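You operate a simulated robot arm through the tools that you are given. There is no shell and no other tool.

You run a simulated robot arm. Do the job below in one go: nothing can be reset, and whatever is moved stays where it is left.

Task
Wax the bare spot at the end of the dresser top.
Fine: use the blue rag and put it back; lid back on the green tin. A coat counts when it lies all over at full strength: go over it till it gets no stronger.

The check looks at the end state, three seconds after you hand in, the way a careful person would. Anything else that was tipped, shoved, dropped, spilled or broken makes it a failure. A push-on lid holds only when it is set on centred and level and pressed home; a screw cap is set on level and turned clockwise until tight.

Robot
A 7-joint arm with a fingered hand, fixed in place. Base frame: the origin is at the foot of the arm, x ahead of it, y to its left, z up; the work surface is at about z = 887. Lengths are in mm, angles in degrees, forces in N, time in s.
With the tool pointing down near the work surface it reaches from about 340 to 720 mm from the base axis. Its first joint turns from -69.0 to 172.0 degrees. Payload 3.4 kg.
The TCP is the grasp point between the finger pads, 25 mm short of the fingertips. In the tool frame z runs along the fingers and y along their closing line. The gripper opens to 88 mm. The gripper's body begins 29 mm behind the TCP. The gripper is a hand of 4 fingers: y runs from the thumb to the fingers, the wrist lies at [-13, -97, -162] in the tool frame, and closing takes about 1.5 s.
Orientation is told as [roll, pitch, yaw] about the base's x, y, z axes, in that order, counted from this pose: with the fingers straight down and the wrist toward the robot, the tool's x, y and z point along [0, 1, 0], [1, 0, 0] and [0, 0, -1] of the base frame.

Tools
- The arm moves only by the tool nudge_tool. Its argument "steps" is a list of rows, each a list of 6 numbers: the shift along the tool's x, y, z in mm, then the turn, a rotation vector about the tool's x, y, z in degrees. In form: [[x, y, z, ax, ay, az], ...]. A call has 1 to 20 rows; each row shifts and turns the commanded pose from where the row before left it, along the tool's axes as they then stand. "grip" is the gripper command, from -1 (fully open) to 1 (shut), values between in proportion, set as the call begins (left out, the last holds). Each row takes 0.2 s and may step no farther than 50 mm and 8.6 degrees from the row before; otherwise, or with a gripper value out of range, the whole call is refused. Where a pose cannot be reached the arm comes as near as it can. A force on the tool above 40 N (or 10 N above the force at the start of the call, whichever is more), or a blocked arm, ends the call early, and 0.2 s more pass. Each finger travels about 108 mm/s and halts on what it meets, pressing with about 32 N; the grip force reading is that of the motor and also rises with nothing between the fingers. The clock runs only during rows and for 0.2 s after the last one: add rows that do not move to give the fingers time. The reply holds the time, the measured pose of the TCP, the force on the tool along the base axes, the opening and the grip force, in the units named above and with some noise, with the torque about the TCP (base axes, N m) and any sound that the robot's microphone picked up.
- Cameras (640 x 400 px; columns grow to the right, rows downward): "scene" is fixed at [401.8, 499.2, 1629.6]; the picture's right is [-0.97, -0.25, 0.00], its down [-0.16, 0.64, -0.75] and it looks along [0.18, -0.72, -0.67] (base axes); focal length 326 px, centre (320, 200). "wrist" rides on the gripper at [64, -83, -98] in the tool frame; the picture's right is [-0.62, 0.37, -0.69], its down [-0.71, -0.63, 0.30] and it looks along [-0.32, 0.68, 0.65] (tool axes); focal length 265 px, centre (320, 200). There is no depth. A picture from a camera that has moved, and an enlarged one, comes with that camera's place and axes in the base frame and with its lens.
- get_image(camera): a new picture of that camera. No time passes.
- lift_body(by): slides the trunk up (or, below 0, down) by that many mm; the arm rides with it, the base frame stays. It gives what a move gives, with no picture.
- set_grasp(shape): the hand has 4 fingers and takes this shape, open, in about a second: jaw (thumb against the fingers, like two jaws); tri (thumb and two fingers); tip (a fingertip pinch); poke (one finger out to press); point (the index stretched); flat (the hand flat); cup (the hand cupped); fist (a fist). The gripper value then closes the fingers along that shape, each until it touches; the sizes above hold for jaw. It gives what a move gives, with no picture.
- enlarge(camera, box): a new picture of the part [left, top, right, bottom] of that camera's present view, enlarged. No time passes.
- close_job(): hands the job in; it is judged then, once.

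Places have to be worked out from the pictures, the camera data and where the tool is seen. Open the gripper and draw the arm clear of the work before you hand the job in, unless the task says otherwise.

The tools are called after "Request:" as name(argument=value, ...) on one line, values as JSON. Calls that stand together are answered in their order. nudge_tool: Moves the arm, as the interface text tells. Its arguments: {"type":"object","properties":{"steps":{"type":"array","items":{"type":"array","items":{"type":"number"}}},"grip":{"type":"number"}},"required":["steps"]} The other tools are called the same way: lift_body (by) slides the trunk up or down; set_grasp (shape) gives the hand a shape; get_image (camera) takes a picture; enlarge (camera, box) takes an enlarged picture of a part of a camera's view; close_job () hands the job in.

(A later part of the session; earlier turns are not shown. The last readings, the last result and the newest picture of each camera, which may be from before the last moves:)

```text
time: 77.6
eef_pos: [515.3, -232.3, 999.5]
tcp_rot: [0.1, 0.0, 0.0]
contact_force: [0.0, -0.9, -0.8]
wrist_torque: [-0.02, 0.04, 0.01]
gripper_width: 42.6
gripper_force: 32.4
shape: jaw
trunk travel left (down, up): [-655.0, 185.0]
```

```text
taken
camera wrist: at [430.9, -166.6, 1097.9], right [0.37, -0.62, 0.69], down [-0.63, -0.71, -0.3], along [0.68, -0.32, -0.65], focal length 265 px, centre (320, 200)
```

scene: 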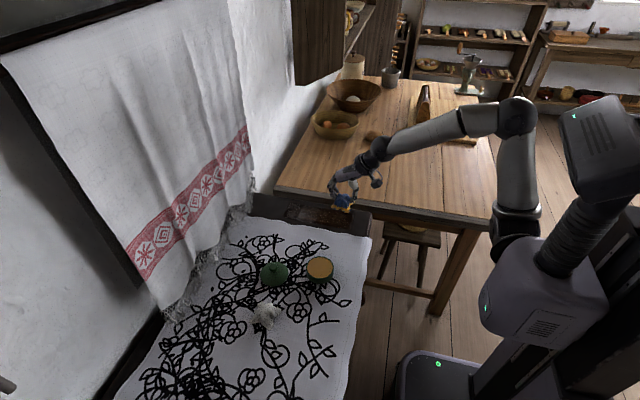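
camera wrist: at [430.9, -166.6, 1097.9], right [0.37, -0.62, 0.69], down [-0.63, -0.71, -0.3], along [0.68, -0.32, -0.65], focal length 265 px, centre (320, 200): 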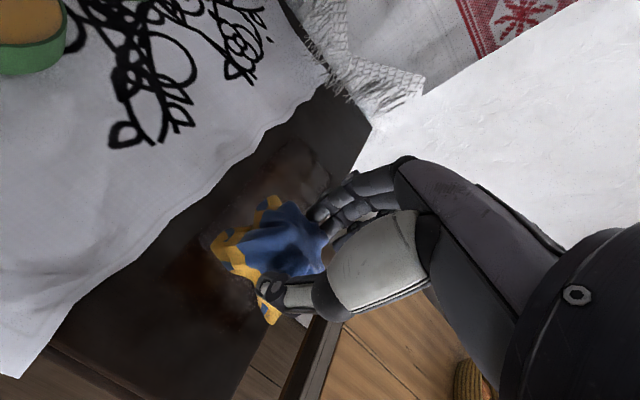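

Pose exact over the near end. I lower onto the wood: quickly to z≈933, then by millimetres.

Request:
nudge_tool(steps=[[0, 0, 30, 0, 0, 0], [0, 0, 27, 0, 0, 0], [0, 0, 10, 0, 0, 0], [0, 0, 0, 0, 0, 0]], grip=1)

Request:
nudge_tool(steps=[[0, 0, 1, 0, 0, 0], [0, 0, 1, 0, 0, 0], [0, 0, 1, 0, 0, 0], [0, 0, 0, 0, 0, 0]], grip=1)

Request:
nudge_tool(steps=[[0, 0, 1, 0, 0, 0], [0, 0, 0, 0, 0, 0]], grip=1)

```text
time: 78.6
eef_pos: [514.8, -229.9, 932.3]
tcp_rot: [0.1, 0.0, 0.0]
contact_force: [0.6, -0.1, -0.7]
wrist_torque: [-0.03, -0.02, -0.03]
gripper_width: 42.7
gripper_force: 31.9
shape: jaw
trunk travel left (down, up): [-655.0, 185.0]
```

```text
time: 79.6
eef_pos: [514.5, -231.6, 928.9]
tcp_rot: [0.0, 0.0, -0.1]
contact_force: [-0.2, 0.4, -0.5]
wrist_torque: [0.01, 0.02, -0.01]
gripper_width: 42.5
gripper_force: 31.9
shape: jaw
trunk travel left (down, up): [-655.0, 185.0]
```

```text
time: 80.2
eef_pos: [514.2, -231.5, 928.0]
tcp_rot: [-0.1, 0.0, 0.0]
contact_force: [0.3, 0.2, -0.3]
wrist_torque: [-0.01, -0.04, 0.02]
gripper_width: 42.9
gripper_force: 31.6
shape: jaw
trunk travel left (down, up): [-655.0, 185.0]
```

No reaction yet at about 928.5; I continue by millimetres.

Request:
nudge_tool(steps=[[0, 0, 1, 0, 0, 0], [0, 0, 0, 0, 0, 0]], grip=1)

Request:
nudge_tool(steps=[[0, 0, 1, 0, 0, 0], [0, 0, 0, 0, 0, 0]], grip=1)

```text
time: 80.8
eef_pos: [514.4, -230.5, 928.5]
tcp_rot: [-0.1, -0.1, -0.1]
contact_force: [1.6, -0.2, 4.2]
wrist_torque: [-0.03, -0.02, -0.01]
gripper_width: 42.8
gripper_force: 31.6
shape: jaw
trunk travel left (down, up): [-655.0, 185.0]
```

```text
time: 81.4
eef_pos: [514.0, -230.1, 927.9]
tcp_rot: [0.0, -0.1, 0.1]
contact_force: [1.6, -0.8, 10.0]
wrist_torque: [-0.01, -0.05, 0.01]
gripper_width: 42.7
gripper_force: 31.6
shape: jaw
trunk travel left (down, up): [-655.0, 185.0]
```

10 N contact. I rub forward from x 514 to about 604 and back, working the near half.

Request:
nudge_tool(steps=[[0, 10, 0, 0, 0, 0], [0, 10, 0, 0, 0, 0], [0, 10, 0, 0, 0, 0], [0, 10, 0, 0, 0, 0], [0, 10, 0, 0, 0, 0], [0, 10, 0, 0, 0, 0], [0, 10, 0, 0, 0, 0], [0, 10, 0, 0, 0, 0], [0, 10, 0, 0, 0, 0], [0, 0, 0, 0, 0, 0]], grip=1)

Request:
enlarge(camera="scene", box=[270, 180, 370, 240])

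```text
time: 83.6
eef_pos: [603.8, -232.0, 927.3]
tcp_rot: [-0.1, -0.1, 0.1]
contact_force: [-2.6, -0.8, 6.5]
wrist_torque: [0.02, 0.03, 0.02]
gripper_width: 42.8
gripper_force: 32.1
shape: jaw
trunk travel left (down, up): [-655.0, 185.0]
```

```text
6.40 times, centred on (320, 210) of scene
camera zoom: at [401.8, 499.2, 1629.6], right [-0.97, -0.25, 0.0], down [-0.16, 0.64, -0.75], along [0.18, -0.72, -0.67], focal length 2084 px, centre (320, 136)
```

zoom: 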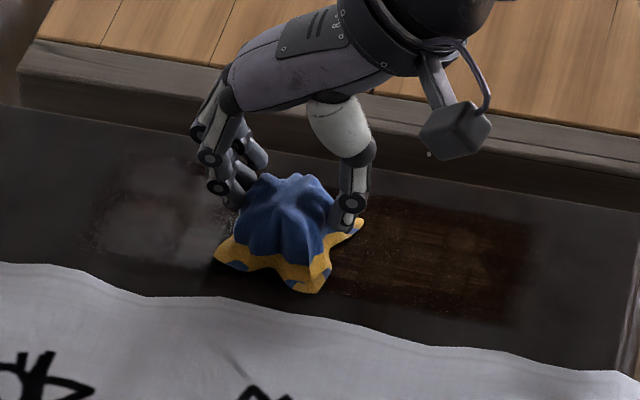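

The near half grew darker. I stroke back along y≈−238 and forward along y≈−225.

Request:
nudge_tool(steps=[[-7, 0, 0, 0, 0, 0], [0, -10, 0, 0, 0, 0], [0, -10, 0, 0, 0, 0], [0, -10, 0, 0, 0, 0], [0, -10, 0, 0, 0, 0], [0, -10, 0, 0, 0, 0], [0, -10, 0, 0, 0, 0], [0, -10, 0, 0, 0, 0], [0, -10, 0, 0, 0, 0], [0, -12, 0, 0, 0, 0], [7, 0, 0, 0, 0, 0], [6, 0, 0, 0, 0, 0], [0, 12, 0, 0, 0, 0], [0, 10, 0, 0, 0, 0], [0, 10, 0, 0, 0, 0], [0, 10, 0, 0, 0, 0], [0, 10, 0, 0, 0, 0], [0, 10, 0, 0, 0, 0], [0, 10, 0, 0, 0, 0], [0, 10, 0, 0, 0, 0]], grip=1)

Request:
enlarge(camera="scene", box=[270, 180, 370, 240])

```text
time: 87.8
eef_pos: [592.8, -224.8, 926.2]
tcp_rot: [0.0, -0.1, 0.0]
contact_force: [-1.8, 0.3, 4.0]
wrist_torque: [-0.01, 0.04, 0.0]
gripper_width: 42.6
gripper_force: 31.8
shape: jaw
trunk travel left (down, up): [-655.0, 185.0]
```

```text
6.40 times, centred on (320, 210) of scene
camera zoom: at [401.8, 499.2, 1629.6], right [-0.97, -0.25, 0.0], down [-0.16, 0.64, -0.75], along [0.18, -0.72, -0.67], focal length 2084 px, centre (320, 136)
```

zoom: 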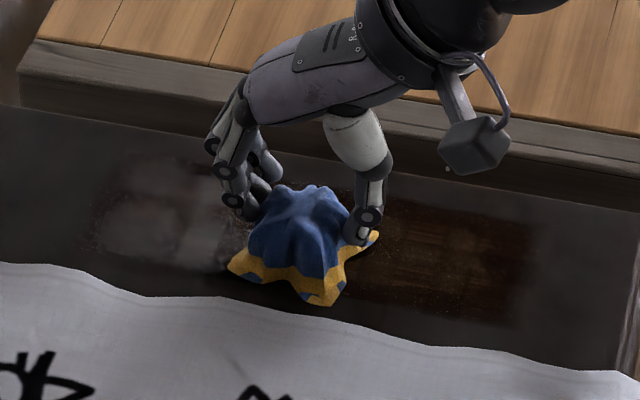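

Contact has eased to 4 N, so I press 1 mm more and repeat two passes over the near half.

Request:
nudge_tool(steps=[[0, 0, 1, 0, 0, 0], [0, -10, 0, 0, 0, 0], [0, -10, 0, 0, 0, 0], [0, -10, 0, 0, 0, 0], [0, -10, 0, 0, 0, 0], [0, -10, 0, 0, 0, 0], [0, -10, 0, 0, 0, 0], [0, -10, 0, 0, 0, 0], [0, -12, 0, 0, 0, 0], [-7, 0, 0, 0, 0, 0], [-6, 0, 0, 0, 0, 0], [0, 12, 0, 0, 0, 0], [0, 10, 0, 0, 0, 0], [0, 10, 0, 0, 0, 0], [0, 10, 0, 0, 0, 0], [0, 10, 0, 0, 0, 0], [0, 10, 0, 0, 0, 0], [0, 10, 0, 0, 0, 0], [0, 10, 0, 0, 0, 0], [0, 10, 0, 0, 0, 0]], grip=1)

Request:
enlarge(camera="scene", box=[270, 180, 370, 240])

```text
time: 92.0
eef_pos: [604.1, -237.9, 927.4]
tcp_rot: [0.0, -0.1, 0.0]
contact_force: [-1.3, -0.4, 7.5]
wrist_torque: [-0.01, 0.03, 0.02]
gripper_width: 42.7
gripper_force: 31.5
shape: jaw
trunk travel left (down, up): [-655.0, 185.0]
```

```text
6.40 times, centred on (320, 210) of scene
camera zoom: at [401.8, 499.2, 1629.6], right [-0.97, -0.25, 0.0], down [-0.16, 0.64, -0.75], along [0.18, -0.72, -0.67], focal length 2084 px, centre (320, 136)
```

zoom: 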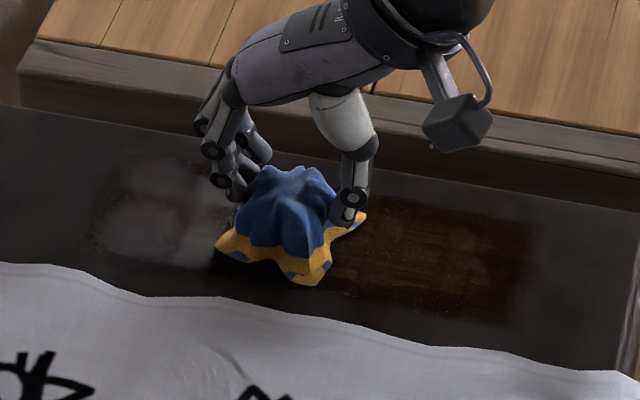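

The near half seems to have stopped changing. I continue the pass on to the far end and back to spread an even coat.

Request:
nudge_tool(steps=[[0, 10, 0, 0, 0, 0], [0, 10, 0, 0, 0, 0], [0, 10, 0, 0, 0, 0], [0, 10, 0, 0, 0, 0], [0, 10, 0, 0, 0, 0], [0, 10, 0, 0, 0, 0], [0, 10, 0, 0, 0, 0], [7, 0, 0, 0, 0, 0], [7, 0, 0, 0, 0, 0], [0, -10, 0, 0, 0, 0], [0, -10, 0, 0, 0, 0], [0, -10, 0, 0, 0, 0], [0, -10, 0, 0, 0, 0], [0, -10, 0, 0, 0, 0], [0, -10, 0, 0, 0, 0], [0, -10, 0, 0, 0, 0], [0, -10, 0, 0, 0, 0], [0, -10, 0, 0, 0, 0], [0, -10, 0, 0, 0, 0]], grip=1)

Request:
enlarge(camera="scene", box=[270, 180, 370, 240])

Request:
get_image(camera="wrist")

```text
time: 96.0
eef_pos: [574.1, -222.3, 925.2]
tcp_rot: [-0.1, 0.0, 0.2]
contact_force: [4.9, 0.2, 12.4]
wrist_torque: [-0.01, -0.13, 0.02]
gripper_width: 43.0
gripper_force: 31.5
shape: jaw
trunk travel left (down, up): [-655.0, 185.0]
```

```text
6.40 times, centred on (320, 210) of scene
camera zoom: at [401.8, 499.2, 1629.6], right [-0.97, -0.25, 0.0], down [-0.16, 0.64, -0.75], along [0.18, -0.72, -0.67], focal length 2084 px, centre (320, 136)
```

zoom: 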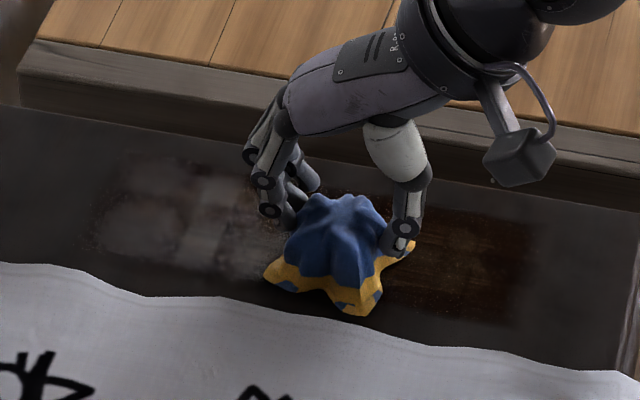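

```text
taken
camera wrist: at [489.9, -158.3, 1024.3], right [0.37, -0.62, 0.69], down [-0.63, -0.72, -0.31], along [0.69, -0.32, -0.65], focal length 265 px, centre (320, 200)
```

wrist: 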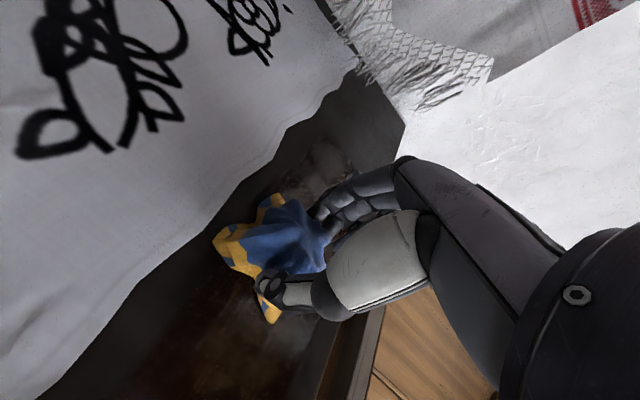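

I lift the rag high above the strip to inspect the coat from the wrist camera and the fixed one.

Request:
nudge_tool(steps=[[0, 0, -10, 0, 0, 0], [0, 0, -40, 0, 0, 0], [0, 0, -45, 0, 0, 0], [0, 0, -45, 0, 0, 0], [0, 0, -45, 0, 0, 0], [-40, 0, 0, 0, 0, 0], [-40, 0, 0, 0, 0, 0], [0, 0, 0, 0, 0, 0]], grip=1)

Request:
enlarge(camera="scene", box=[270, 180, 370, 240])

Request:
get_image(camera="wrist")

```text
time: 97.8
eef_pos: [575.9, -304.4, 1111.4]
tcp_rot: [0.1, 0.0, 0.0]
contact_force: [0.2, 0.4, -0.9]
wrist_torque: [0.01, -0.03, 0.0]
gripper_width: 42.4
gripper_force: 32.3
shape: jaw
trunk travel left (down, up): [-655.0, 185.0]
```

```text
6.40 times, centred on (320, 210) of scene
camera zoom: at [401.8, 499.2, 1629.6], right [-0.97, -0.25, 0.0], down [-0.16, 0.64, -0.75], along [0.18, -0.72, -0.67], focal length 2084 px, centre (320, 136)
```

zoom: 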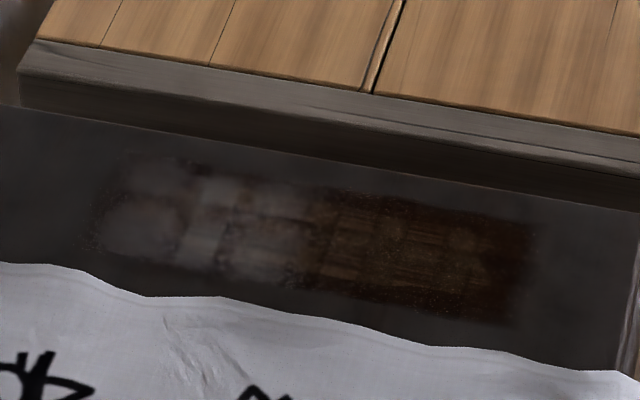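

```text
taken
camera wrist: at [491.3, -239.2, 1210.0], right [0.37, -0.62, 0.69], down [-0.63, -0.71, -0.3], along [0.68, -0.32, -0.65], focal length 265 px, centre (320, 200)
```

wrist: 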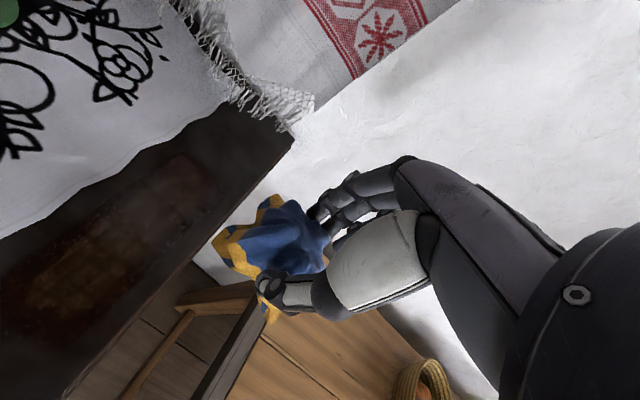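

I enlarge both views of the strip for a closer look.

Request:
enlarge(camera="wrist", box=[0, 100, 260, 340])

Request:
enlarge(camera="scene", box=[280, 195, 360, 235])

```text
1.67 times, centred on (130, 220) of wrist
camera zoom: at [491.3, -239.2, 1210.0], right [0.37, -0.62, 0.69], down [-0.63, -0.71, -0.3], along [0.68, -0.32, -0.65], focal length 442 px, centre (637, 167)
```

zoom: 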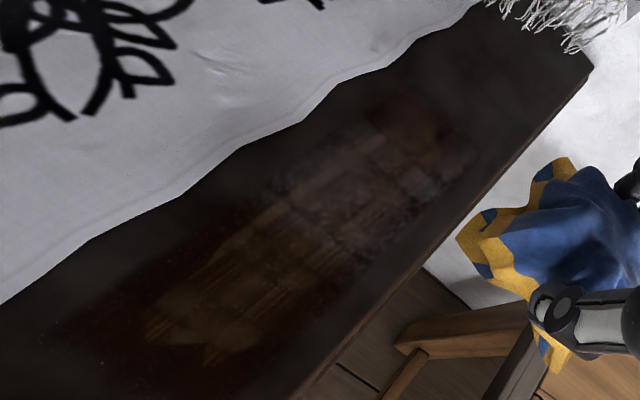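

```text
8.00 times, centred on (320, 215) of scene
camera zoom: at [401.8, 499.2, 1629.6], right [-0.97, -0.25, 0.0], down [-0.16, 0.64, -0.75], along [0.18, -0.72, -0.67], focal length 2605 px, centre (320, 80)
```

zoom: 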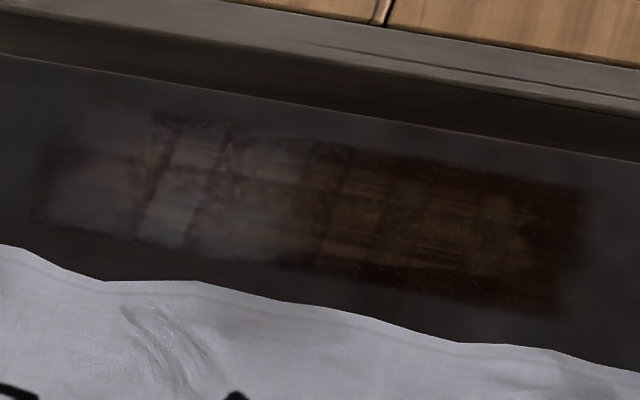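

The coat is darkest at the far end; the near end and a line along the cloth-side edge still show lighter wood, so more rubbing is needed there. I return to the near end and go down again.

Request:
nudge_tool(steps=[[37, -30, 20, 0, 0, 0], [37, -30, 20, 0, 0, 0], [0, 0, 45, 0, 0, 0], [0, 0, 45, 0, 0, 0], [0, 0, 40, 0, 0, 0], [0, 0, 10, 0, 0, 0], [0, 0, 0, 0, 0, 0]], grip=1)

Request:
nudge_tool(steps=[[0, 0, 1, 0, 0, 0], [0, 0, 1, 0, 0, 0], [0, 0, 0, 0, 0, 0]], grip=1)

```text
refused: row 1 steps farther than a row can; nothing moved
```

```text
time: 98.6
eef_pos: [575.6, -304.6, 1109.6]
tcp_rot: [0.0, 0.1, 0.0]
contact_force: [0.5, -0.2, -0.2]
wrist_torque: [0.03, 0.02, -0.01]
gripper_width: 42.3
gripper_force: 31.6
shape: jaw
trunk travel left (down, up): [-655.0, 185.0]
```

The first call was over the step limit and refused (only a 2 mm lowering happened). I resend it with smaller rows.

Request:
nudge_tool(steps=[[25, -20, 10, 0, 0, 0], [25, -20, 10, 0, 0, 0], [24, -21, 10, 0, 0, 0], [0, 0, 45, 0, 0, 0], [0, 0, 45, 0, 0, 0], [0, 0, 40, 0, 0, 0], [0, 0, 17, 0, 0, 0], [0, 0, 0, 0, 0, 0]], grip=1)

```text
time: 100.4
eef_pos: [513.8, -229.5, 932.1]
tcp_rot: [0.1, 0.1, 0.0]
contact_force: [0.3, 0.6, -1.3]
wrist_torque: [0.01, 0.01, -0.01]
gripper_width: 42.4
gripper_force: 32.1
shape: jaw
trunk travel left (down, up): [-655.0, 185.0]
```

At z≈932 over the near end; I step down to contact.

Request:
nudge_tool(steps=[[0, 0, 2, 0, 0, 0], [0, 0, 1.5, 0, 0, 0], [0, 0, 1, 0, 0, 0], [0, 0, 0, 0, 0, 0]], grip=1)

Request:
nudge_tool(steps=[[0, 0, 1, 0, 0, 0], [0, 0, 0, 0, 0, 0]], grip=1)

Request:
nudge_tool(steps=[[0, 0, 1, 0, 0, 0], [0, 0, 0, 0, 0, 0]], grip=1)

```text
time: 101.4
eef_pos: [514.1, -230.3, 926.8]
tcp_rot: [0.0, 0.0, 0.1]
contact_force: [0.7, 0.1, 0.1]
wrist_torque: [-0.01, 0.0, -0.03]
gripper_width: 42.3
gripper_force: 31.7
shape: jaw
trunk travel left (down, up): [-655.0, 185.0]
```

```text
time: 102.0
eef_pos: [513.5, -230.7, 926.8]
tcp_rot: [0.0, -0.1, 0.0]
contact_force: [-0.2, 0.2, 3.2]
wrist_torque: [-0.01, -0.03, -0.01]
gripper_width: 42.4
gripper_force: 31.7
shape: jaw
trunk travel left (down, up): [-655.0, 185.0]
```

```text
time: 102.6
eef_pos: [512.9, -230.5, 926.0]
tcp_rot: [0.0, -0.1, 0.1]
contact_force: [1.7, -0.6, 8.1]
wrist_torque: [0.02, -0.1, 0.0]
gripper_width: 42.3
gripper_force: 32.0
shape: jaw
trunk travel left (down, up): [-655.0, 185.0]
```

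8 N contact. Now a slow pass (25 mm/s) forward from x 513 to 608.

Request:
nudge_tool(steps=[[0, 5, 0, 0, 0, 0], [0, 5, 0, 0, 0, 0], [0, 5, 0, 0, 0, 0], [0, 5, 0, 0, 0, 0], [0, 5, 0, 0, 0, 0], [0, 5, 0, 0, 0, 0], [0, 5, 0, 0, 0, 0], [0, 5, 0, 0, 0, 0], [0, 5, 0, 0, 0, 0], [0, 5, 0, 0, 0, 0], [0, 5, 0, 0, 0, 0], [0, 5, 0, 0, 0, 0], [0, 5, 0, 0, 0, 0], [0, 5, 0, 0, 0, 0], [0, 5, 0, 0, 0, 0], [0, 5, 0, 0, 0, 0], [0, 5, 0, 0, 0, 0], [0, 5, 0, 0, 0, 0], [0, 5, 0, 0, 0, 0]], grip=1)

Request:
enlarge(camera="scene", box=[280, 195, 360, 235])

```text
time: 106.6
eef_pos: [607.1, -229.7, 927.7]
tcp_rot: [0.1, -0.1, 0.0]
contact_force: [-3.2, 0.0, 7.1]
wrist_torque: [-0.01, 0.02, -0.01]
gripper_width: 42.2
gripper_force: 31.7
shape: jaw
trunk travel left (down, up): [-655.0, 185.0]
```

```text
8.00 times, centred on (320, 215) of scene
camera zoom: at [401.8, 499.2, 1629.6], right [-0.97, -0.25, 0.0], down [-0.16, 0.64, -0.75], along [0.18, -0.72, -0.67], focal length 2605 px, centre (320, 80)
```

zoom: 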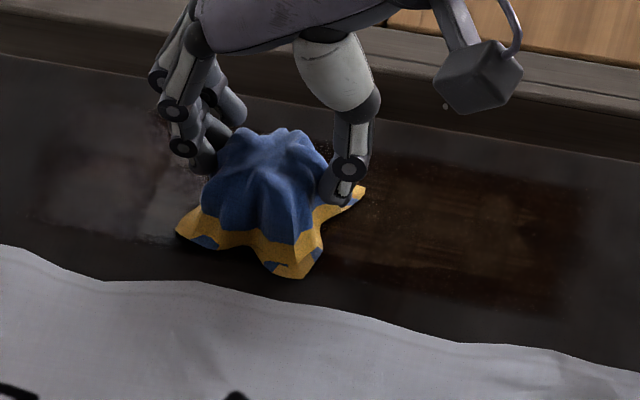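

I continue with slow passes: back along the cloth-side edge (y≈−222), then forward along the far side.

Request:
nudge_tool(steps=[[8, 0, 0.3, 0, 0, 0], [0, -6, 0, 0, 0, 0], [0, -6, 0, 0, 0, 0], [0, -6, 0, 0, 0, 0], [0, -6, 0, 0, 0, 0], [0, -6, 0, 0, 0, 0], [0, -6, 0, 0, 0, 0], [0, -6, 0, 0, 0, 0], [0, -6, 0, 0, 0, 0], [0, -6, 0, 0, 0, 0], [0, -6, 0, 0, 0, 0], [0, -6, 0, 0, 0, 0], [0, -6, 0, 0, 0, 0], [0, -6, 0, 0, 0, 0], [0, -6, 0, 0, 0, 0], [0, -6, 0, 0, 0, 0], [0, -6, 0, 0, 0, 0], [0, 0, 0, 0, 0, 0]], grip=1)

Request:
nudge_tool(steps=[[-8, 0, 0, 0, 0, 0], [-8, 0, 0, 0, 0, 0], [0, 6, 0, 0, 0, 0], [0, 6, 0, 0, 0, 0], [0, 6, 0, 0, 0, 0], [0, 6, 0, 0, 0, 0], [0, 6, 0, 0, 0, 0], [0, 6, 0, 0, 0, 0], [0, 6, 0, 0, 0, 0], [0, 6, 0, 0, 0, 0], [0, 6, 0, 0, 0, 0], [0, 6, 0, 0, 0, 0], [0, 6, 0, 0, 0, 0], [0, 6, 0, 0, 0, 0], [0, 6, 0, 0, 0, 0], [0, 6, 0, 0, 0, 0], [0, 6, 0, 0, 0, 0], [0, 6, 0, 0, 0, 0]], grip=1)

Request:
enlarge(camera="scene", box=[280, 195, 360, 235])

```text
time: 110.4
eef_pos: [513.7, -221.5, 925.3]
tcp_rot: [0.0, -0.1, 0.0]
contact_force: [6.8, -1.0, 14.7]
wrist_torque: [-0.01, -0.19, -0.05]
gripper_width: 42.9
gripper_force: 31.7
shape: jaw
trunk travel left (down, up): [-655.0, 185.0]
```

```text
time: 114.2
eef_pos: [607.3, -237.8, 925.2]
tcp_rot: [0.0, 0.0, 0.0]
contact_force: [-3.6, 0.3, 5.5]
wrist_torque: [-0.02, 0.02, 0.03]
gripper_width: 42.3
gripper_force: 32.2
shape: jaw
trunk travel left (down, up): [-655.0, 185.0]
```

```text
8.00 times, centred on (320, 215) of scene
camera zoom: at [401.8, 499.2, 1629.6], right [-0.97, -0.25, 0.0], down [-0.16, 0.64, -0.75], along [0.18, -0.72, -0.67], focal length 2605 px, centre (320, 80)
```

zoom: 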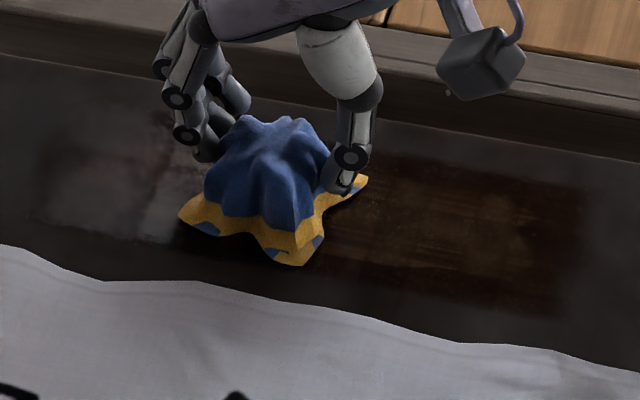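

I lift off to the same inspection pose as before (575, −304, 1110) to compare the coat.

Request:
nudge_tool(steps=[[0, 0, -10, 0, 0, 0], [0, 0, -45, 0, 0, 0], [0, 0, -45, 0, 0, 0], [0, 0, -45, 0, 0, 0], [0, 0, -40, 0, 0, 0], [-33, -16, 0, 0, 0, 0], [-34, -16, 0, 0, 0, 0], [0, 0, 0, 0, 0, 0], [0, 0, 0, 0, 0, 0]], grip=1)

Request:
enlarge(camera="scene", box=[280, 195, 360, 235])

Request:
enlarge(camera="wrist", box=[0, 100, 260, 340])

```text
time: 116.2
eef_pos: [578.1, -305.4, 1110.1]
tcp_rot: [0.1, -0.1, 0.0]
contact_force: [0.2, 0.7, 0.4]
wrist_torque: [-0.03, 0.0, -0.02]
gripper_width: 42.3
gripper_force: 31.8
shape: jaw
trunk travel left (down, up): [-655.0, 185.0]
```

```text
8.00 times, centred on (320, 215) of scene
camera zoom: at [401.8, 499.2, 1629.6], right [-0.97, -0.25, 0.0], down [-0.16, 0.64, -0.75], along [0.18, -0.72, -0.67], focal length 2605 px, centre (320, 80)
```

zoom: 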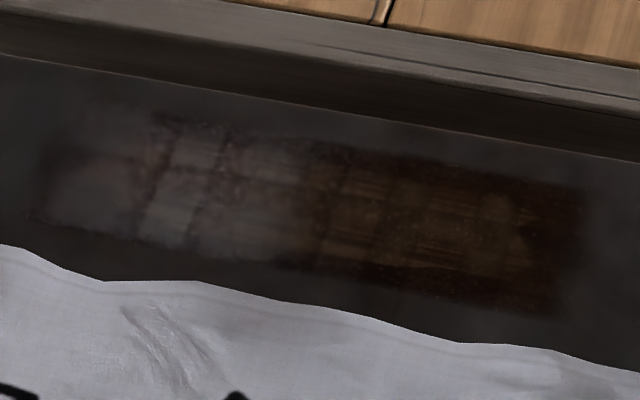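

```text
1.67 times, centred on (130, 220) of wrist
camera zoom: at [493.7, -240.6, 1207.9], right [0.37, -0.62, 0.69], down [-0.63, -0.71, -0.3], along [0.68, -0.32, -0.65], focal length 442 px, centre (637, 167)
```

zoom: 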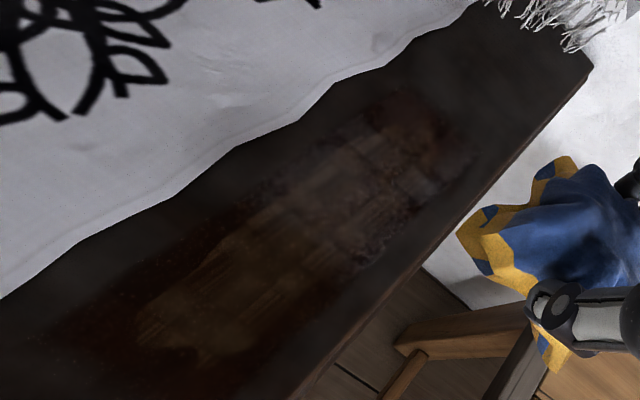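

The fixed camera shows practically no change on the near half after three slow passes, so it may be saturated there; the far half is harder to judge. I move for a steeper view down onto the strip.

Request:
nudge_tool(steps=[[28, 21, 3, 0, 0, 0], [28, 21, 3, 0, 0, 0], [29, 20, 3, 0, 0, 0], [0, 0, 0, 0, 0, 0], [0, 0, 0, 0, 0, 0]], grip=1)

Request:
get_image(camera="wrist")

Request:
enlarge(camera="wrist", box=[60, 220, 320, 400])

```text
time: 117.4
eef_pos: [640.2, -220.9, 1100.6]
tcp_rot: [0.0, 0.2, 0.0]
contact_force: [0.8, -0.2, -0.4]
wrist_torque: [-0.01, -0.01, 0.01]
gripper_width: 42.1
gripper_force: 32.0
shape: jaw
trunk travel left (down, up): [-655.0, 185.0]
```

```text
taken
camera wrist: at [555.8, -154.5, 1198.8], right [0.37, -0.62, 0.69], down [-0.63, -0.71, -0.3], along [0.68, -0.32, -0.65], focal length 265 px, centre (320, 200)
```

wrist: 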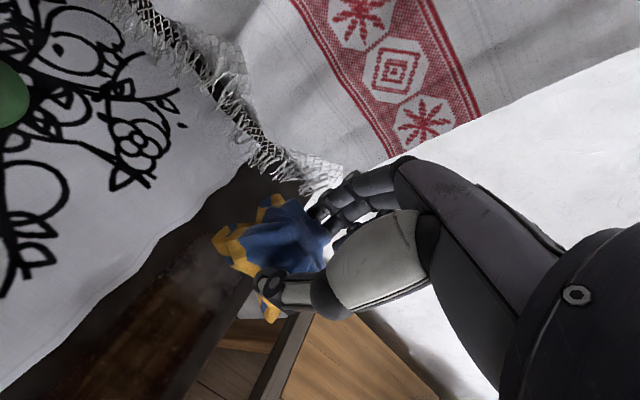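

```text
2.22 times, centred on (190, 310) of wrist
camera zoom: at [555.8, -154.5, 1198.8], right [0.37, -0.62, 0.69], down [-0.63, -0.71, -0.3], along [0.68, -0.32, -0.65], focal length 590 px, centre (609, -44)
```

zoom: 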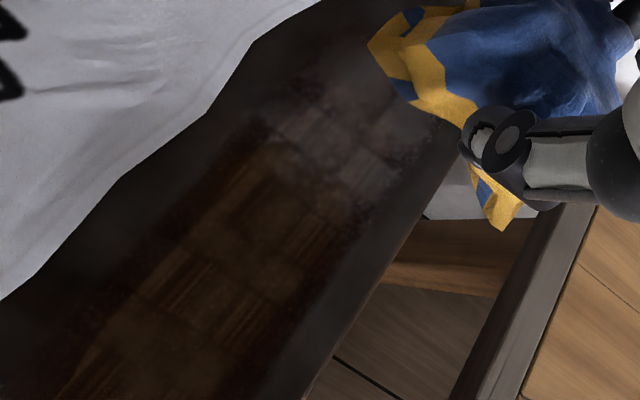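

I enlarge the strip further to tell wood grain from streaks in the coat.

Request:
enlarge(camera="wrist", box=[80, 270, 220, 400])

Request:
enlarge(camera="wrist", box=[150, 240, 250, 310])

Request:
enlarge(camera="scene", box=[315, 205, 360, 230])

Request:
enlarge(camera="scene", box=[280, 195, 325, 220])

```text
3.08 times, centred on (150, 335) of wrist
camera zoom: at [555.8, -154.5, 1198.8], right [0.37, -0.62, 0.69], down [-0.63, -0.71, -0.3], along [0.68, -0.32, -0.65], focal length 817 px, centre (843, -215)
```

zoom: 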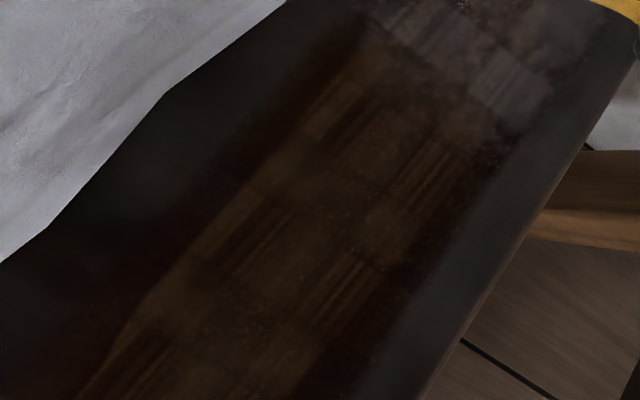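

```text
5.71 times, centred on (200, 275) of wrist
camera zoom: at [555.8, -154.5, 1198.8], right [0.37, -0.62, 0.69], down [-0.63, -0.71, -0.3], along [0.68, -0.32, -0.65], focal length 1517 px, centre (1006, -229)
```

zoom: 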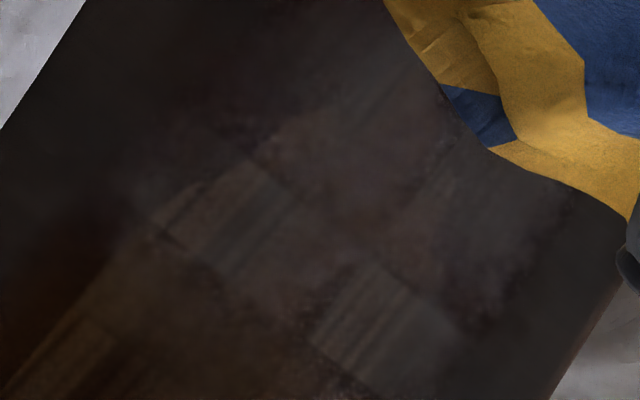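

```text
14.22 times, centred on (338, 218) of scene
camera zoom: at [401.8, 499.2, 1629.6], right [-0.97, -0.25, 0.0], down [-0.16, 0.64, -0.75], along [0.18, -0.72, -0.67], focal length 4631 px, centre (71, -49)
```

zoom: 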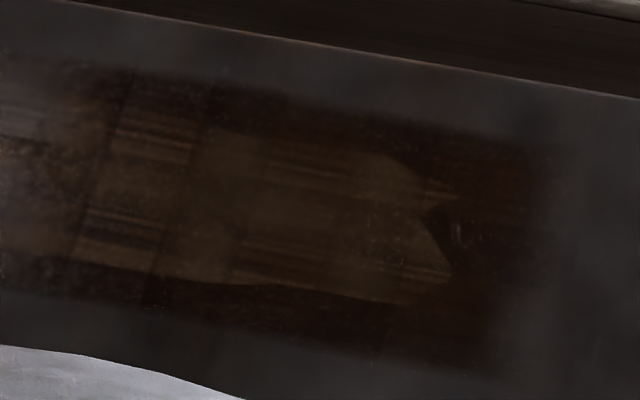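

```text
14.22 times, centred on (302, 208) of scene
camera zoom: at [401.8, 499.2, 1629.6], right [-0.97, -0.25, 0.0], down [-0.16, 0.64, -0.75], along [0.18, -0.72, -0.67], focal length 4631 px, centre (569, 93)
```

zoom: 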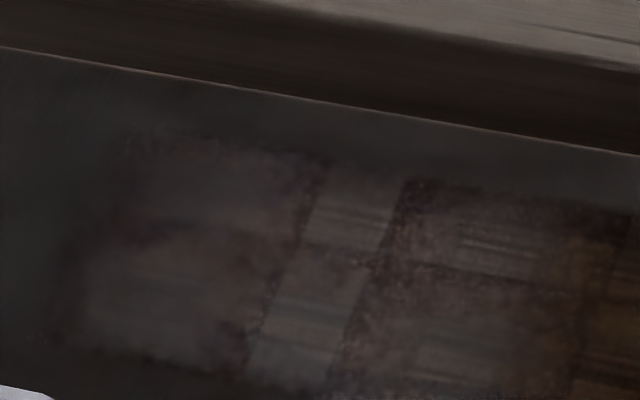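

The pattern in the coat repeats regularly over the whole strip (a texture, not gaps), the coat reaches about 10–15 mm past the patch on all sides, and the rag is still bright with wax – signs the near half is saturated. I make extra slow passes over the far half to be sure there too.

Request:
nudge_tool(steps=[[-5, -10, 30, 0, 0, 0], [-5, -10, 40, 0, 0, 0], [0, 0, 45, 0, 0, 0], [0, 0, 45, 0, 0, 0], [0, 0, 9, 0, 0, 0], [0, 0, 0, 0, 0, 0]], grip=1)

Request:
nudge_tool(steps=[[0, 0, 2, 0, 0, 0], [0, 0, 1.5, 0, 0, 0], [0, 0, 0, 0, 0, 0]], grip=1)

```text
time: 118.8
eef_pos: [617.8, -228.3, 930.0]
tcp_rot: [0.0, 0.1, 0.0]
contact_force: [-0.3, 0.0, 0.3]
wrist_torque: [-0.03, 0.02, -0.03]
gripper_width: 42.2
gripper_force: 32.3
shape: jaw
trunk travel left (down, up): [-655.0, 185.0]
```

```text
time: 119.6
eef_pos: [617.5, -229.2, 928.2]
tcp_rot: [0.1, 0.0, -0.1]
contact_force: [-0.4, 0.1, -0.1]
wrist_torque: [0.01, -0.01, 0.02]
gripper_width: 42.3
gripper_force: 32.4
shape: jaw
trunk travel left (down, up): [-655.0, 185.0]
```

Not yet touching at z≈928; I step down to contact.

Request:
nudge_tool(steps=[[0, 0, 1, 0, 0, 0], [0, 0, 0, 0, 0, 0]], grip=1)

Request:
nudge_tool(steps=[[0, 0, 1, 0, 0, 0], [0, 0, 0, 0, 0, 0]], grip=1)

Request:
nudge_tool(steps=[[0, 0, 1, 0, 0, 0], [0, 0, 0, 0, 0, 0]], grip=1)

```text
time: 120.2
eef_pos: [617.6, -230.1, 925.3]
tcp_rot: [0.0, 0.0, 0.0]
contact_force: [-0.3, -0.1, 0.2]
wrist_torque: [0.01, -0.02, -0.02]
gripper_width: 42.2
gripper_force: 32.1
shape: jaw
trunk travel left (down, up): [-655.0, 185.0]
```

```text
time: 120.8
eef_pos: [618.2, -228.5, 925.3]
tcp_rot: [0.0, -0.1, 0.0]
contact_force: [-0.6, -0.3, 0.3]
wrist_torque: [-0.01, -0.02, -0.02]
gripper_width: 42.3
gripper_force: 31.9
shape: jaw
trunk travel left (down, up): [-655.0, 185.0]
```

```text
time: 121.4
eef_pos: [618.0, -230.2, 924.8]
tcp_rot: [0.1, -0.2, 0.0]
contact_force: [0.6, -0.8, 4.0]
wrist_torque: [0.0, -0.04, 0.01]
gripper_width: 42.0
gripper_force: 32.5
shape: jaw
trunk travel left (down, up): [-655.0, 185.0]
```

4 N at z≈925. I add 1 mm of pressure and go over the far half slowly: forward on y≈−230, back on y≈−221.

Request:
nudge_tool(steps=[[0, 0, 1, 0, 0, 0], [0, 6, 0, 0, 0, 0], [0, 6, 0, 0, 0, 0], [0, 6, 0, 0, 0, 0], [0, 6, 0, 0, 0, 0], [0, 6, 0, 0, 0, 0], [0, 6, 0, 0, 0, 0], [0, 6, 0, 0, 0, 0], [0, 6, 0, 0, 0, 0], [0, 6, 0, 0, 0, 0], [0, 3, 0, 0, 0, 0], [0, 0, 0, 0, 0, 0]], grip=1)

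Request:
nudge_tool(steps=[[9, 0, 0, 0, 0, 0], [0, -7, 0, 0, 0, 0], [0, -7, 0, 0, 0, 0], [0, -7, 0, 0, 0, 0], [0, -7, 0, 0, 0, 0], [0, -7, 0, 0, 0, 0], [0, -7, 0, 0, 0, 0], [0, -7, 0, 0, 0, 0], [0, -7, 0, 0, 0, 0], [0, -7, 0, 0, 0, 0], [0, -7, 0, 0, 0, 0], [0, -7, 0, 0, 0, 0], [0, -7, 0, 0, 0, 0], [0, 0, 0, 0, 0, 0]], grip=1)

Request:
nudge_tool(steps=[[-9, 0, 0, 0, 0, 0], [-9, 0, 0, 0, 0, 0], [0, 7, 0, 0, 0, 0], [0, 7, 0, 0, 0, 0], [0, 7, 0, 0, 0, 0], [0, 7, 0, 0, 0, 0], [0, 7, 0, 0, 0, 0], [0, 7, 0, 0, 0, 0], [0, 7, 0, 0, 0, 0], [0, 7, 0, 0, 0, 0], [0, 7, 0, 0, 0, 0], [0, 7, 0, 0, 0, 0], [0, 7, 0, 0, 0, 0], [0, 7, 0, 0, 0, 0], [0, 0, 0, 0, 0, 0]], grip=1)

Request:
enlarge(camera="scene", box=[270, 180, 370, 240])

```text
time: 124.0
eef_pos: [673.7, -230.2, 926.6]
tcp_rot: [0.1, -0.1, 0.0]
contact_force: [-3.7, 1.0, 5.9]
wrist_torque: [0.03, 0.05, 0.0]
gripper_width: 42.3
gripper_force: 31.5
shape: jaw
trunk travel left (down, up): [-655.0, 185.0]
```

```text
time: 127.0
eef_pos: [591.3, -220.5, 925.0]
tcp_rot: [0.0, 0.0, 0.0]
contact_force: [4.6, 0.6, 9.4]
wrist_torque: [-0.01, -0.11, -0.01]
gripper_width: 42.4
gripper_force: 31.7
shape: jaw
trunk travel left (down, up): [-655.0, 185.0]
```

```text
time: 130.2
eef_pos: [673.4, -239.8, 925.3]
tcp_rot: [0.0, -0.1, 0.0]
contact_force: [-2.2, -1.1, 5.6]
wrist_torque: [0.01, 0.01, 0.01]
gripper_width: 42.2
gripper_force: 32.1
shape: jaw
trunk travel left (down, up): [-655.0, 185.0]
```

```text
6.40 times, centred on (320, 210) of scene
camera zoom: at [401.8, 499.2, 1629.6], right [-0.97, -0.25, 0.0], down [-0.16, 0.64, -0.75], along [0.18, -0.72, -0.67], focal length 2084 px, centre (320, 136)
```

zoom: 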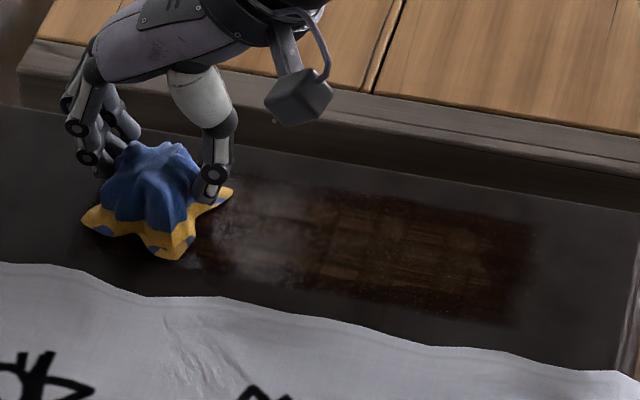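

I lift clear and compare the same close-ups of both halves with before.

Request:
nudge_tool(steps=[[0, 0, -10, 0, 0, 0], [0, 0, -45, 0, 0, 0], [0, 0, -45, 0, 0, 0], [0, 0, -45, 0, 0, 0], [0, 0, -40, 0, 0, 0], [-32, -33, 0, 0, 0, 0], [-32, -33, 0, 0, 0, 0], [0, -30, 0, 0, 0, 0], [0, 0, 0, 0, 0, 0]], grip=1)

Request:
enlarge(camera="scene", box=[280, 195, 325, 220])

Request:
enlarge(camera="scene", box=[315, 205, 360, 230])

Request:
enlarge(camera="wrist", box=[0, 100, 260, 340])

Request:
enlarge(camera="scene", box=[280, 195, 360, 235])

```text
time: 132.2
eef_pos: [580.8, -304.9, 1108.5]
tcp_rot: [0.2, 0.1, 0.1]
contact_force: [0.1, 0.0, 0.0]
wrist_torque: [-0.02, 0.02, -0.04]
gripper_width: 42.0
gripper_force: 31.6
shape: jaw
trunk travel left (down, up): [-655.0, 185.0]
```

```text
14.22 times, centred on (302, 208) of scene
camera zoom: at [401.8, 499.2, 1629.6], right [-0.97, -0.25, 0.0], down [-0.16, 0.64, -0.75], along [0.18, -0.72, -0.67], focal length 4631 px, centre (569, 93)
```

zoom: 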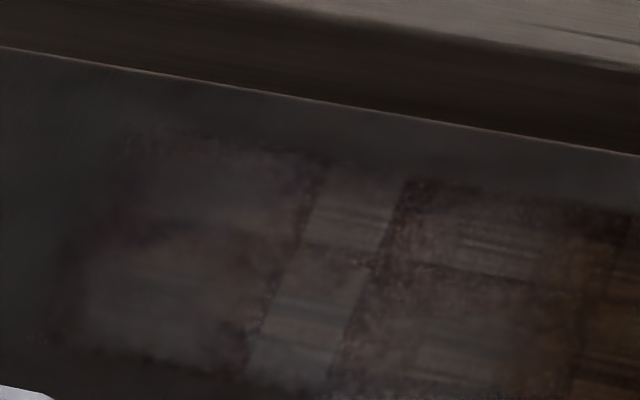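

```text
14.22 times, centred on (338, 218) of scene
camera zoom: at [401.8, 499.2, 1629.6], right [-0.97, -0.25, 0.0], down [-0.16, 0.64, -0.75], along [0.18, -0.72, -0.67], focal length 4631 px, centre (71, -49)
```

zoom: 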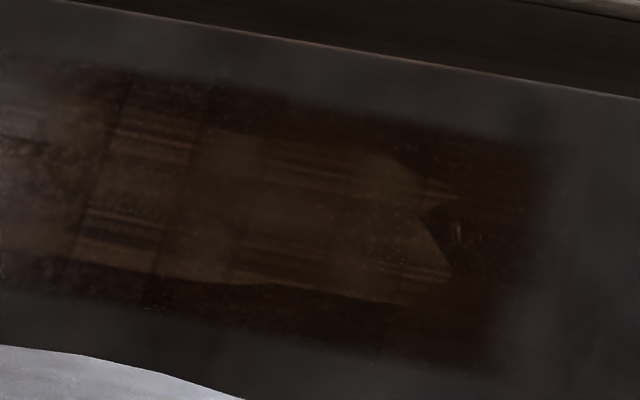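

```text
1.67 times, centred on (130, 220) of wrist
camera zoom: at [497.0, -238.8, 1206.7], right [0.37, -0.62, 0.69], down [-0.63, -0.71, -0.3], along [0.68, -0.32, -0.66], focal length 442 px, centre (637, 167)
```

zoom: 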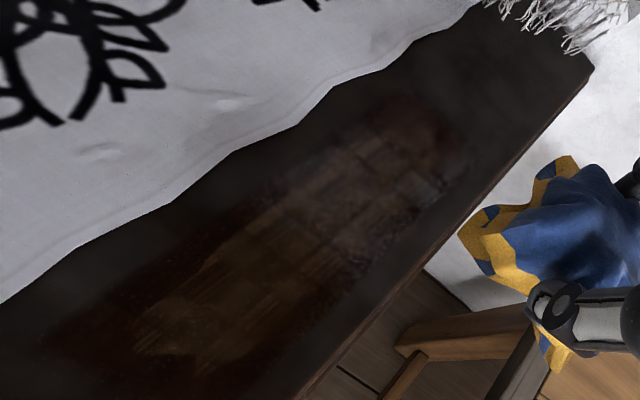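

```text
8.00 times, centred on (320, 215) of scene
camera zoom: at [401.8, 499.2, 1629.6], right [-0.97, -0.25, 0.0], down [-0.16, 0.64, -0.75], along [0.18, -0.72, -0.67], focal length 2605 px, centre (320, 80)
```

zoom: 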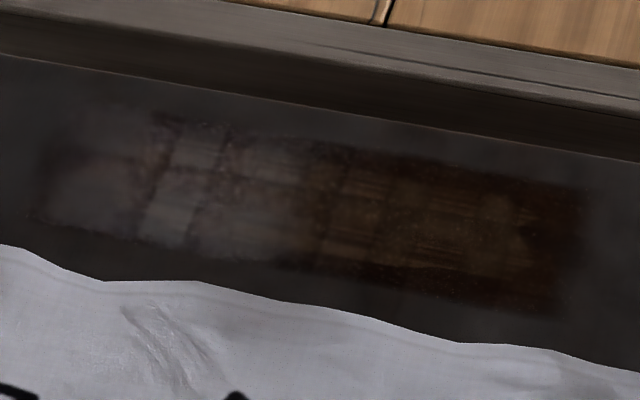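

Both halves look identical to before these passes although the rag was still loaded, so the coat gets no stronger: waxing is done. I now carry the rag back high toward its place at (519, 112).

Request:
nudge_tool(steps=[[41.7, -6.2, 0, 0, 0, 0], [41.7, -6.2, 0, 0, 0, 0], [41.7, -6.2, 0, 0, 0, 0], [41.7, -6.2, 0, 0, 0, 0], [41.7, -6.2, 0, 0, 0, 0], [41.7, -6.2, 0, 0, 0, 0], [41.7, -6.2, 0, 0, 0, 0], [41.7, -6.2, 0, 0, 0, 0], [41.7, -6.2, 0, 0, 0, 0], [41.7, -6.2, 0, 0, 0, 0], [0, 0, 0, 0, 0, 0], [0, 0, 0, 0, 0, 0]], grip=1)

Request:
get_image(camera="scene")

Request:
get_image(camera="wrist")

```text
time: 134.8
eef_pos: [519.9, 107.1, 1117.1]
tcp_rot: [1.5, 0.0, -0.6]
contact_force: [-1.2, 0.5, -0.8]
wrist_torque: [-0.02, 0.02, -0.01]
gripper_width: 41.7
gripper_force: 32.3
shape: jaw
trunk travel left (down, up): [-655.0, 185.0]
```

```text
taken
```

scene: 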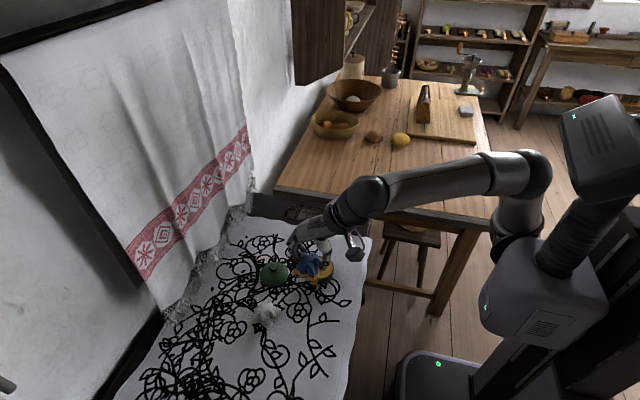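

```text
taken
camera wrist: at [437.2, 169.8, 1216.8], right [0.36, -0.64, 0.68], down [-0.64, -0.7, -0.32], along [0.68, -0.31, -0.66], focal length 265 px, centre (320, 200)
```

wrist: 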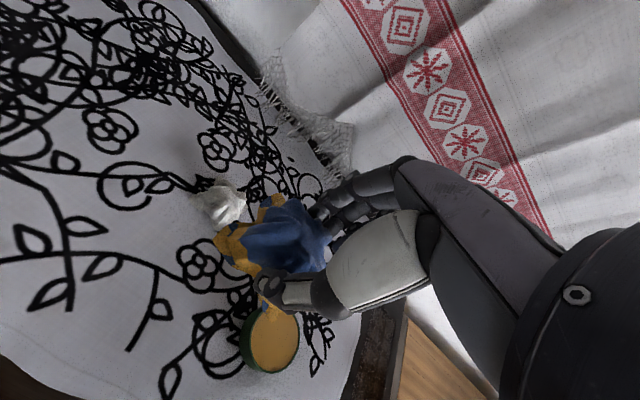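

At this spot the arm's posture is again at a limit (1.5° tilt). As before, I raise the hand and lower the trunk further, which restored an exact pose.

Request:
nudge_tool(steps=[[0, 0, -30, 0, 0, 0], [0, 0, -30, 0, 0, 0], [0, 0, -30, 0, 0, 0], [0, 0, -30, 0, 0, 0], [0, 0, -30, 0, 0, 0], [0, 0, 0, 0, 0, 0], [0, 0, 0, 0, 0, 0]], grip=1)

Request:
get_image(camera="scene")

```text
time: 136.6
eef_pos: [516.1, 71.6, 1277.9]
tcp_rot: [2.7, -0.9, -1.3]
contact_force: [-1.3, 0.0, -0.3]
wrist_torque: [-0.02, 0.01, 0.02]
gripper_width: 42.2
gripper_force: 32.2
shape: jaw
out of reach, approached as far as the arm can: row 5
trunk travel left (down, up): [-655.0, 185.0]
stopped in row 7: the arm was blocked; the commanded pose is now the measured one
```

```text
taken
```

scene: 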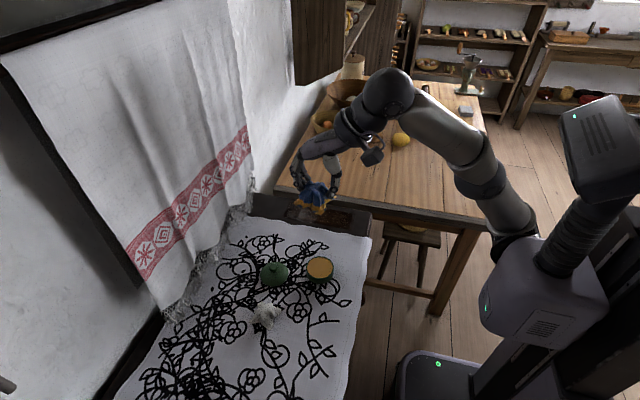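

The arm reached its upper limit and its elbow has swung to the forward side; the command now equals the measured pose (516, 72, 1278) with a small tilt. I undo the tilt and come down to about (519, 110, 1180), then check.

Request:
nudge_tool(steps=[[0, 0, 20, 0, 0, 0], [0, 0, 20, 0.3, -0.9, -0.4], [10, 1, 20, 0.3, -0.9, -0.4], [10, 1, 20, 0.3, -0.9, -0.5], [18, 1, 15, 0, 0, 0], [0, 0, 0, 0, 0, 0], [0, 0, 0, 0, 0, 0]], grip=1)

Request:
get_image(camera="scene")

```text
time: 138.2
eef_pos: [521.6, 105.5, 1192.5]
tcp_rot: [1.4, -0.5, -0.6]
contact_force: [-0.5, 0.0, -0.3]
wrist_torque: [0.0, -0.01, -0.03]
gripper_width: 42.0
gripper_force: 32.2
shape: jaw
trunk travel left (down, up): [-655.0, 185.0]
```

```text
taken
```

scene: 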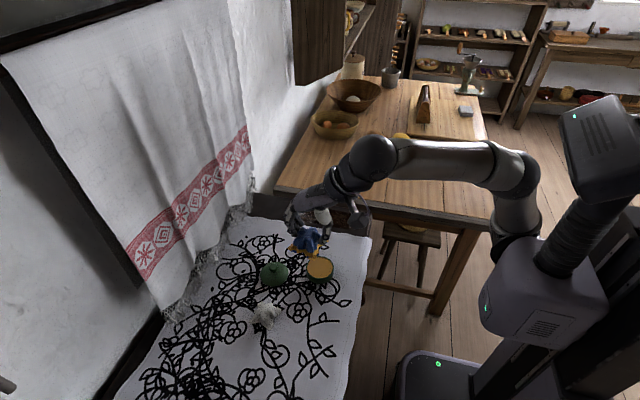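

The pose still shows ~1.4° roll and −0.6° yaw error: the wrist wants to yaw negative here. I test whether yawing the hand by −16° relieves the limit.

Request:
nudge_tool(steps=[[0, 0, 0, 0, 0, 8], [0, 0, 0, 0, 0, 8], [0, 0, 0, 0, 0, 0], [0, 0, 0, 0, 0, 0]], grip=1)

Request:
get_image(camera="scene")

```text
time: 139.4
eef_pos: [523.3, 95.1, 1202.7]
tcp_rot: [2.8, -0.1, -17.3]
contact_force: [-0.8, -0.6, -0.3]
wrist_torque: [0.0, -0.01, 0.01]
gripper_width: 42.2
gripper_force: 31.9
shape: jaw
trunk travel left (down, up): [-655.0, 185.0]
stopped in row 4: the arm was blocked; the commanded pose is now the measured one
```

```text
taken
```

scene: 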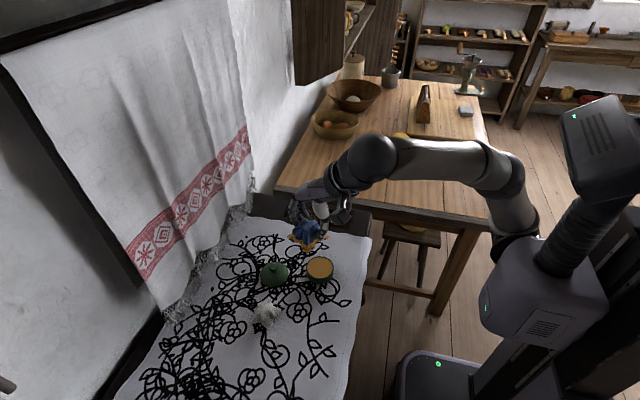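

Negative yaw makes it worse, so I turn the other way to about +16° yaw and take the roll out.

Request:
nudge_tool(steps=[[0, 0, 3, 0, -0.9, -8.3], [0, 0, 3, 0, -0.9, -8.3], [0, 0, 3, 0, -0.9, -8.3], [0, 0, 3, 0, 0, -8.4], [0, 0, 0, 0, 0, 0], [0, 0, 0, 0, 0, 0]], grip=1)

Request:
get_image(camera="scene")

```text
time: 140.8
eef_pos: [522.4, 98.7, 1187.0]
tcp_rot: [-0.5, -0.5, 16.3]
contact_force: [-0.6, 0.3, -0.8]
wrist_torque: [0.02, 0.02, -0.05]
gripper_width: 41.7
gripper_force: 32.0
shape: jaw
trunk travel left (down, up): [-655.0, 185.0]
```

```text
taken
```

scene: 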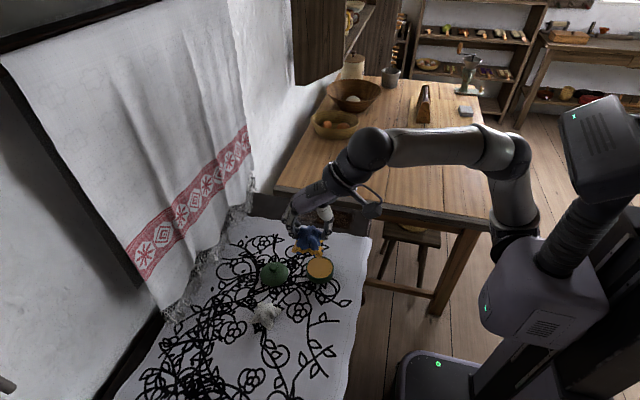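

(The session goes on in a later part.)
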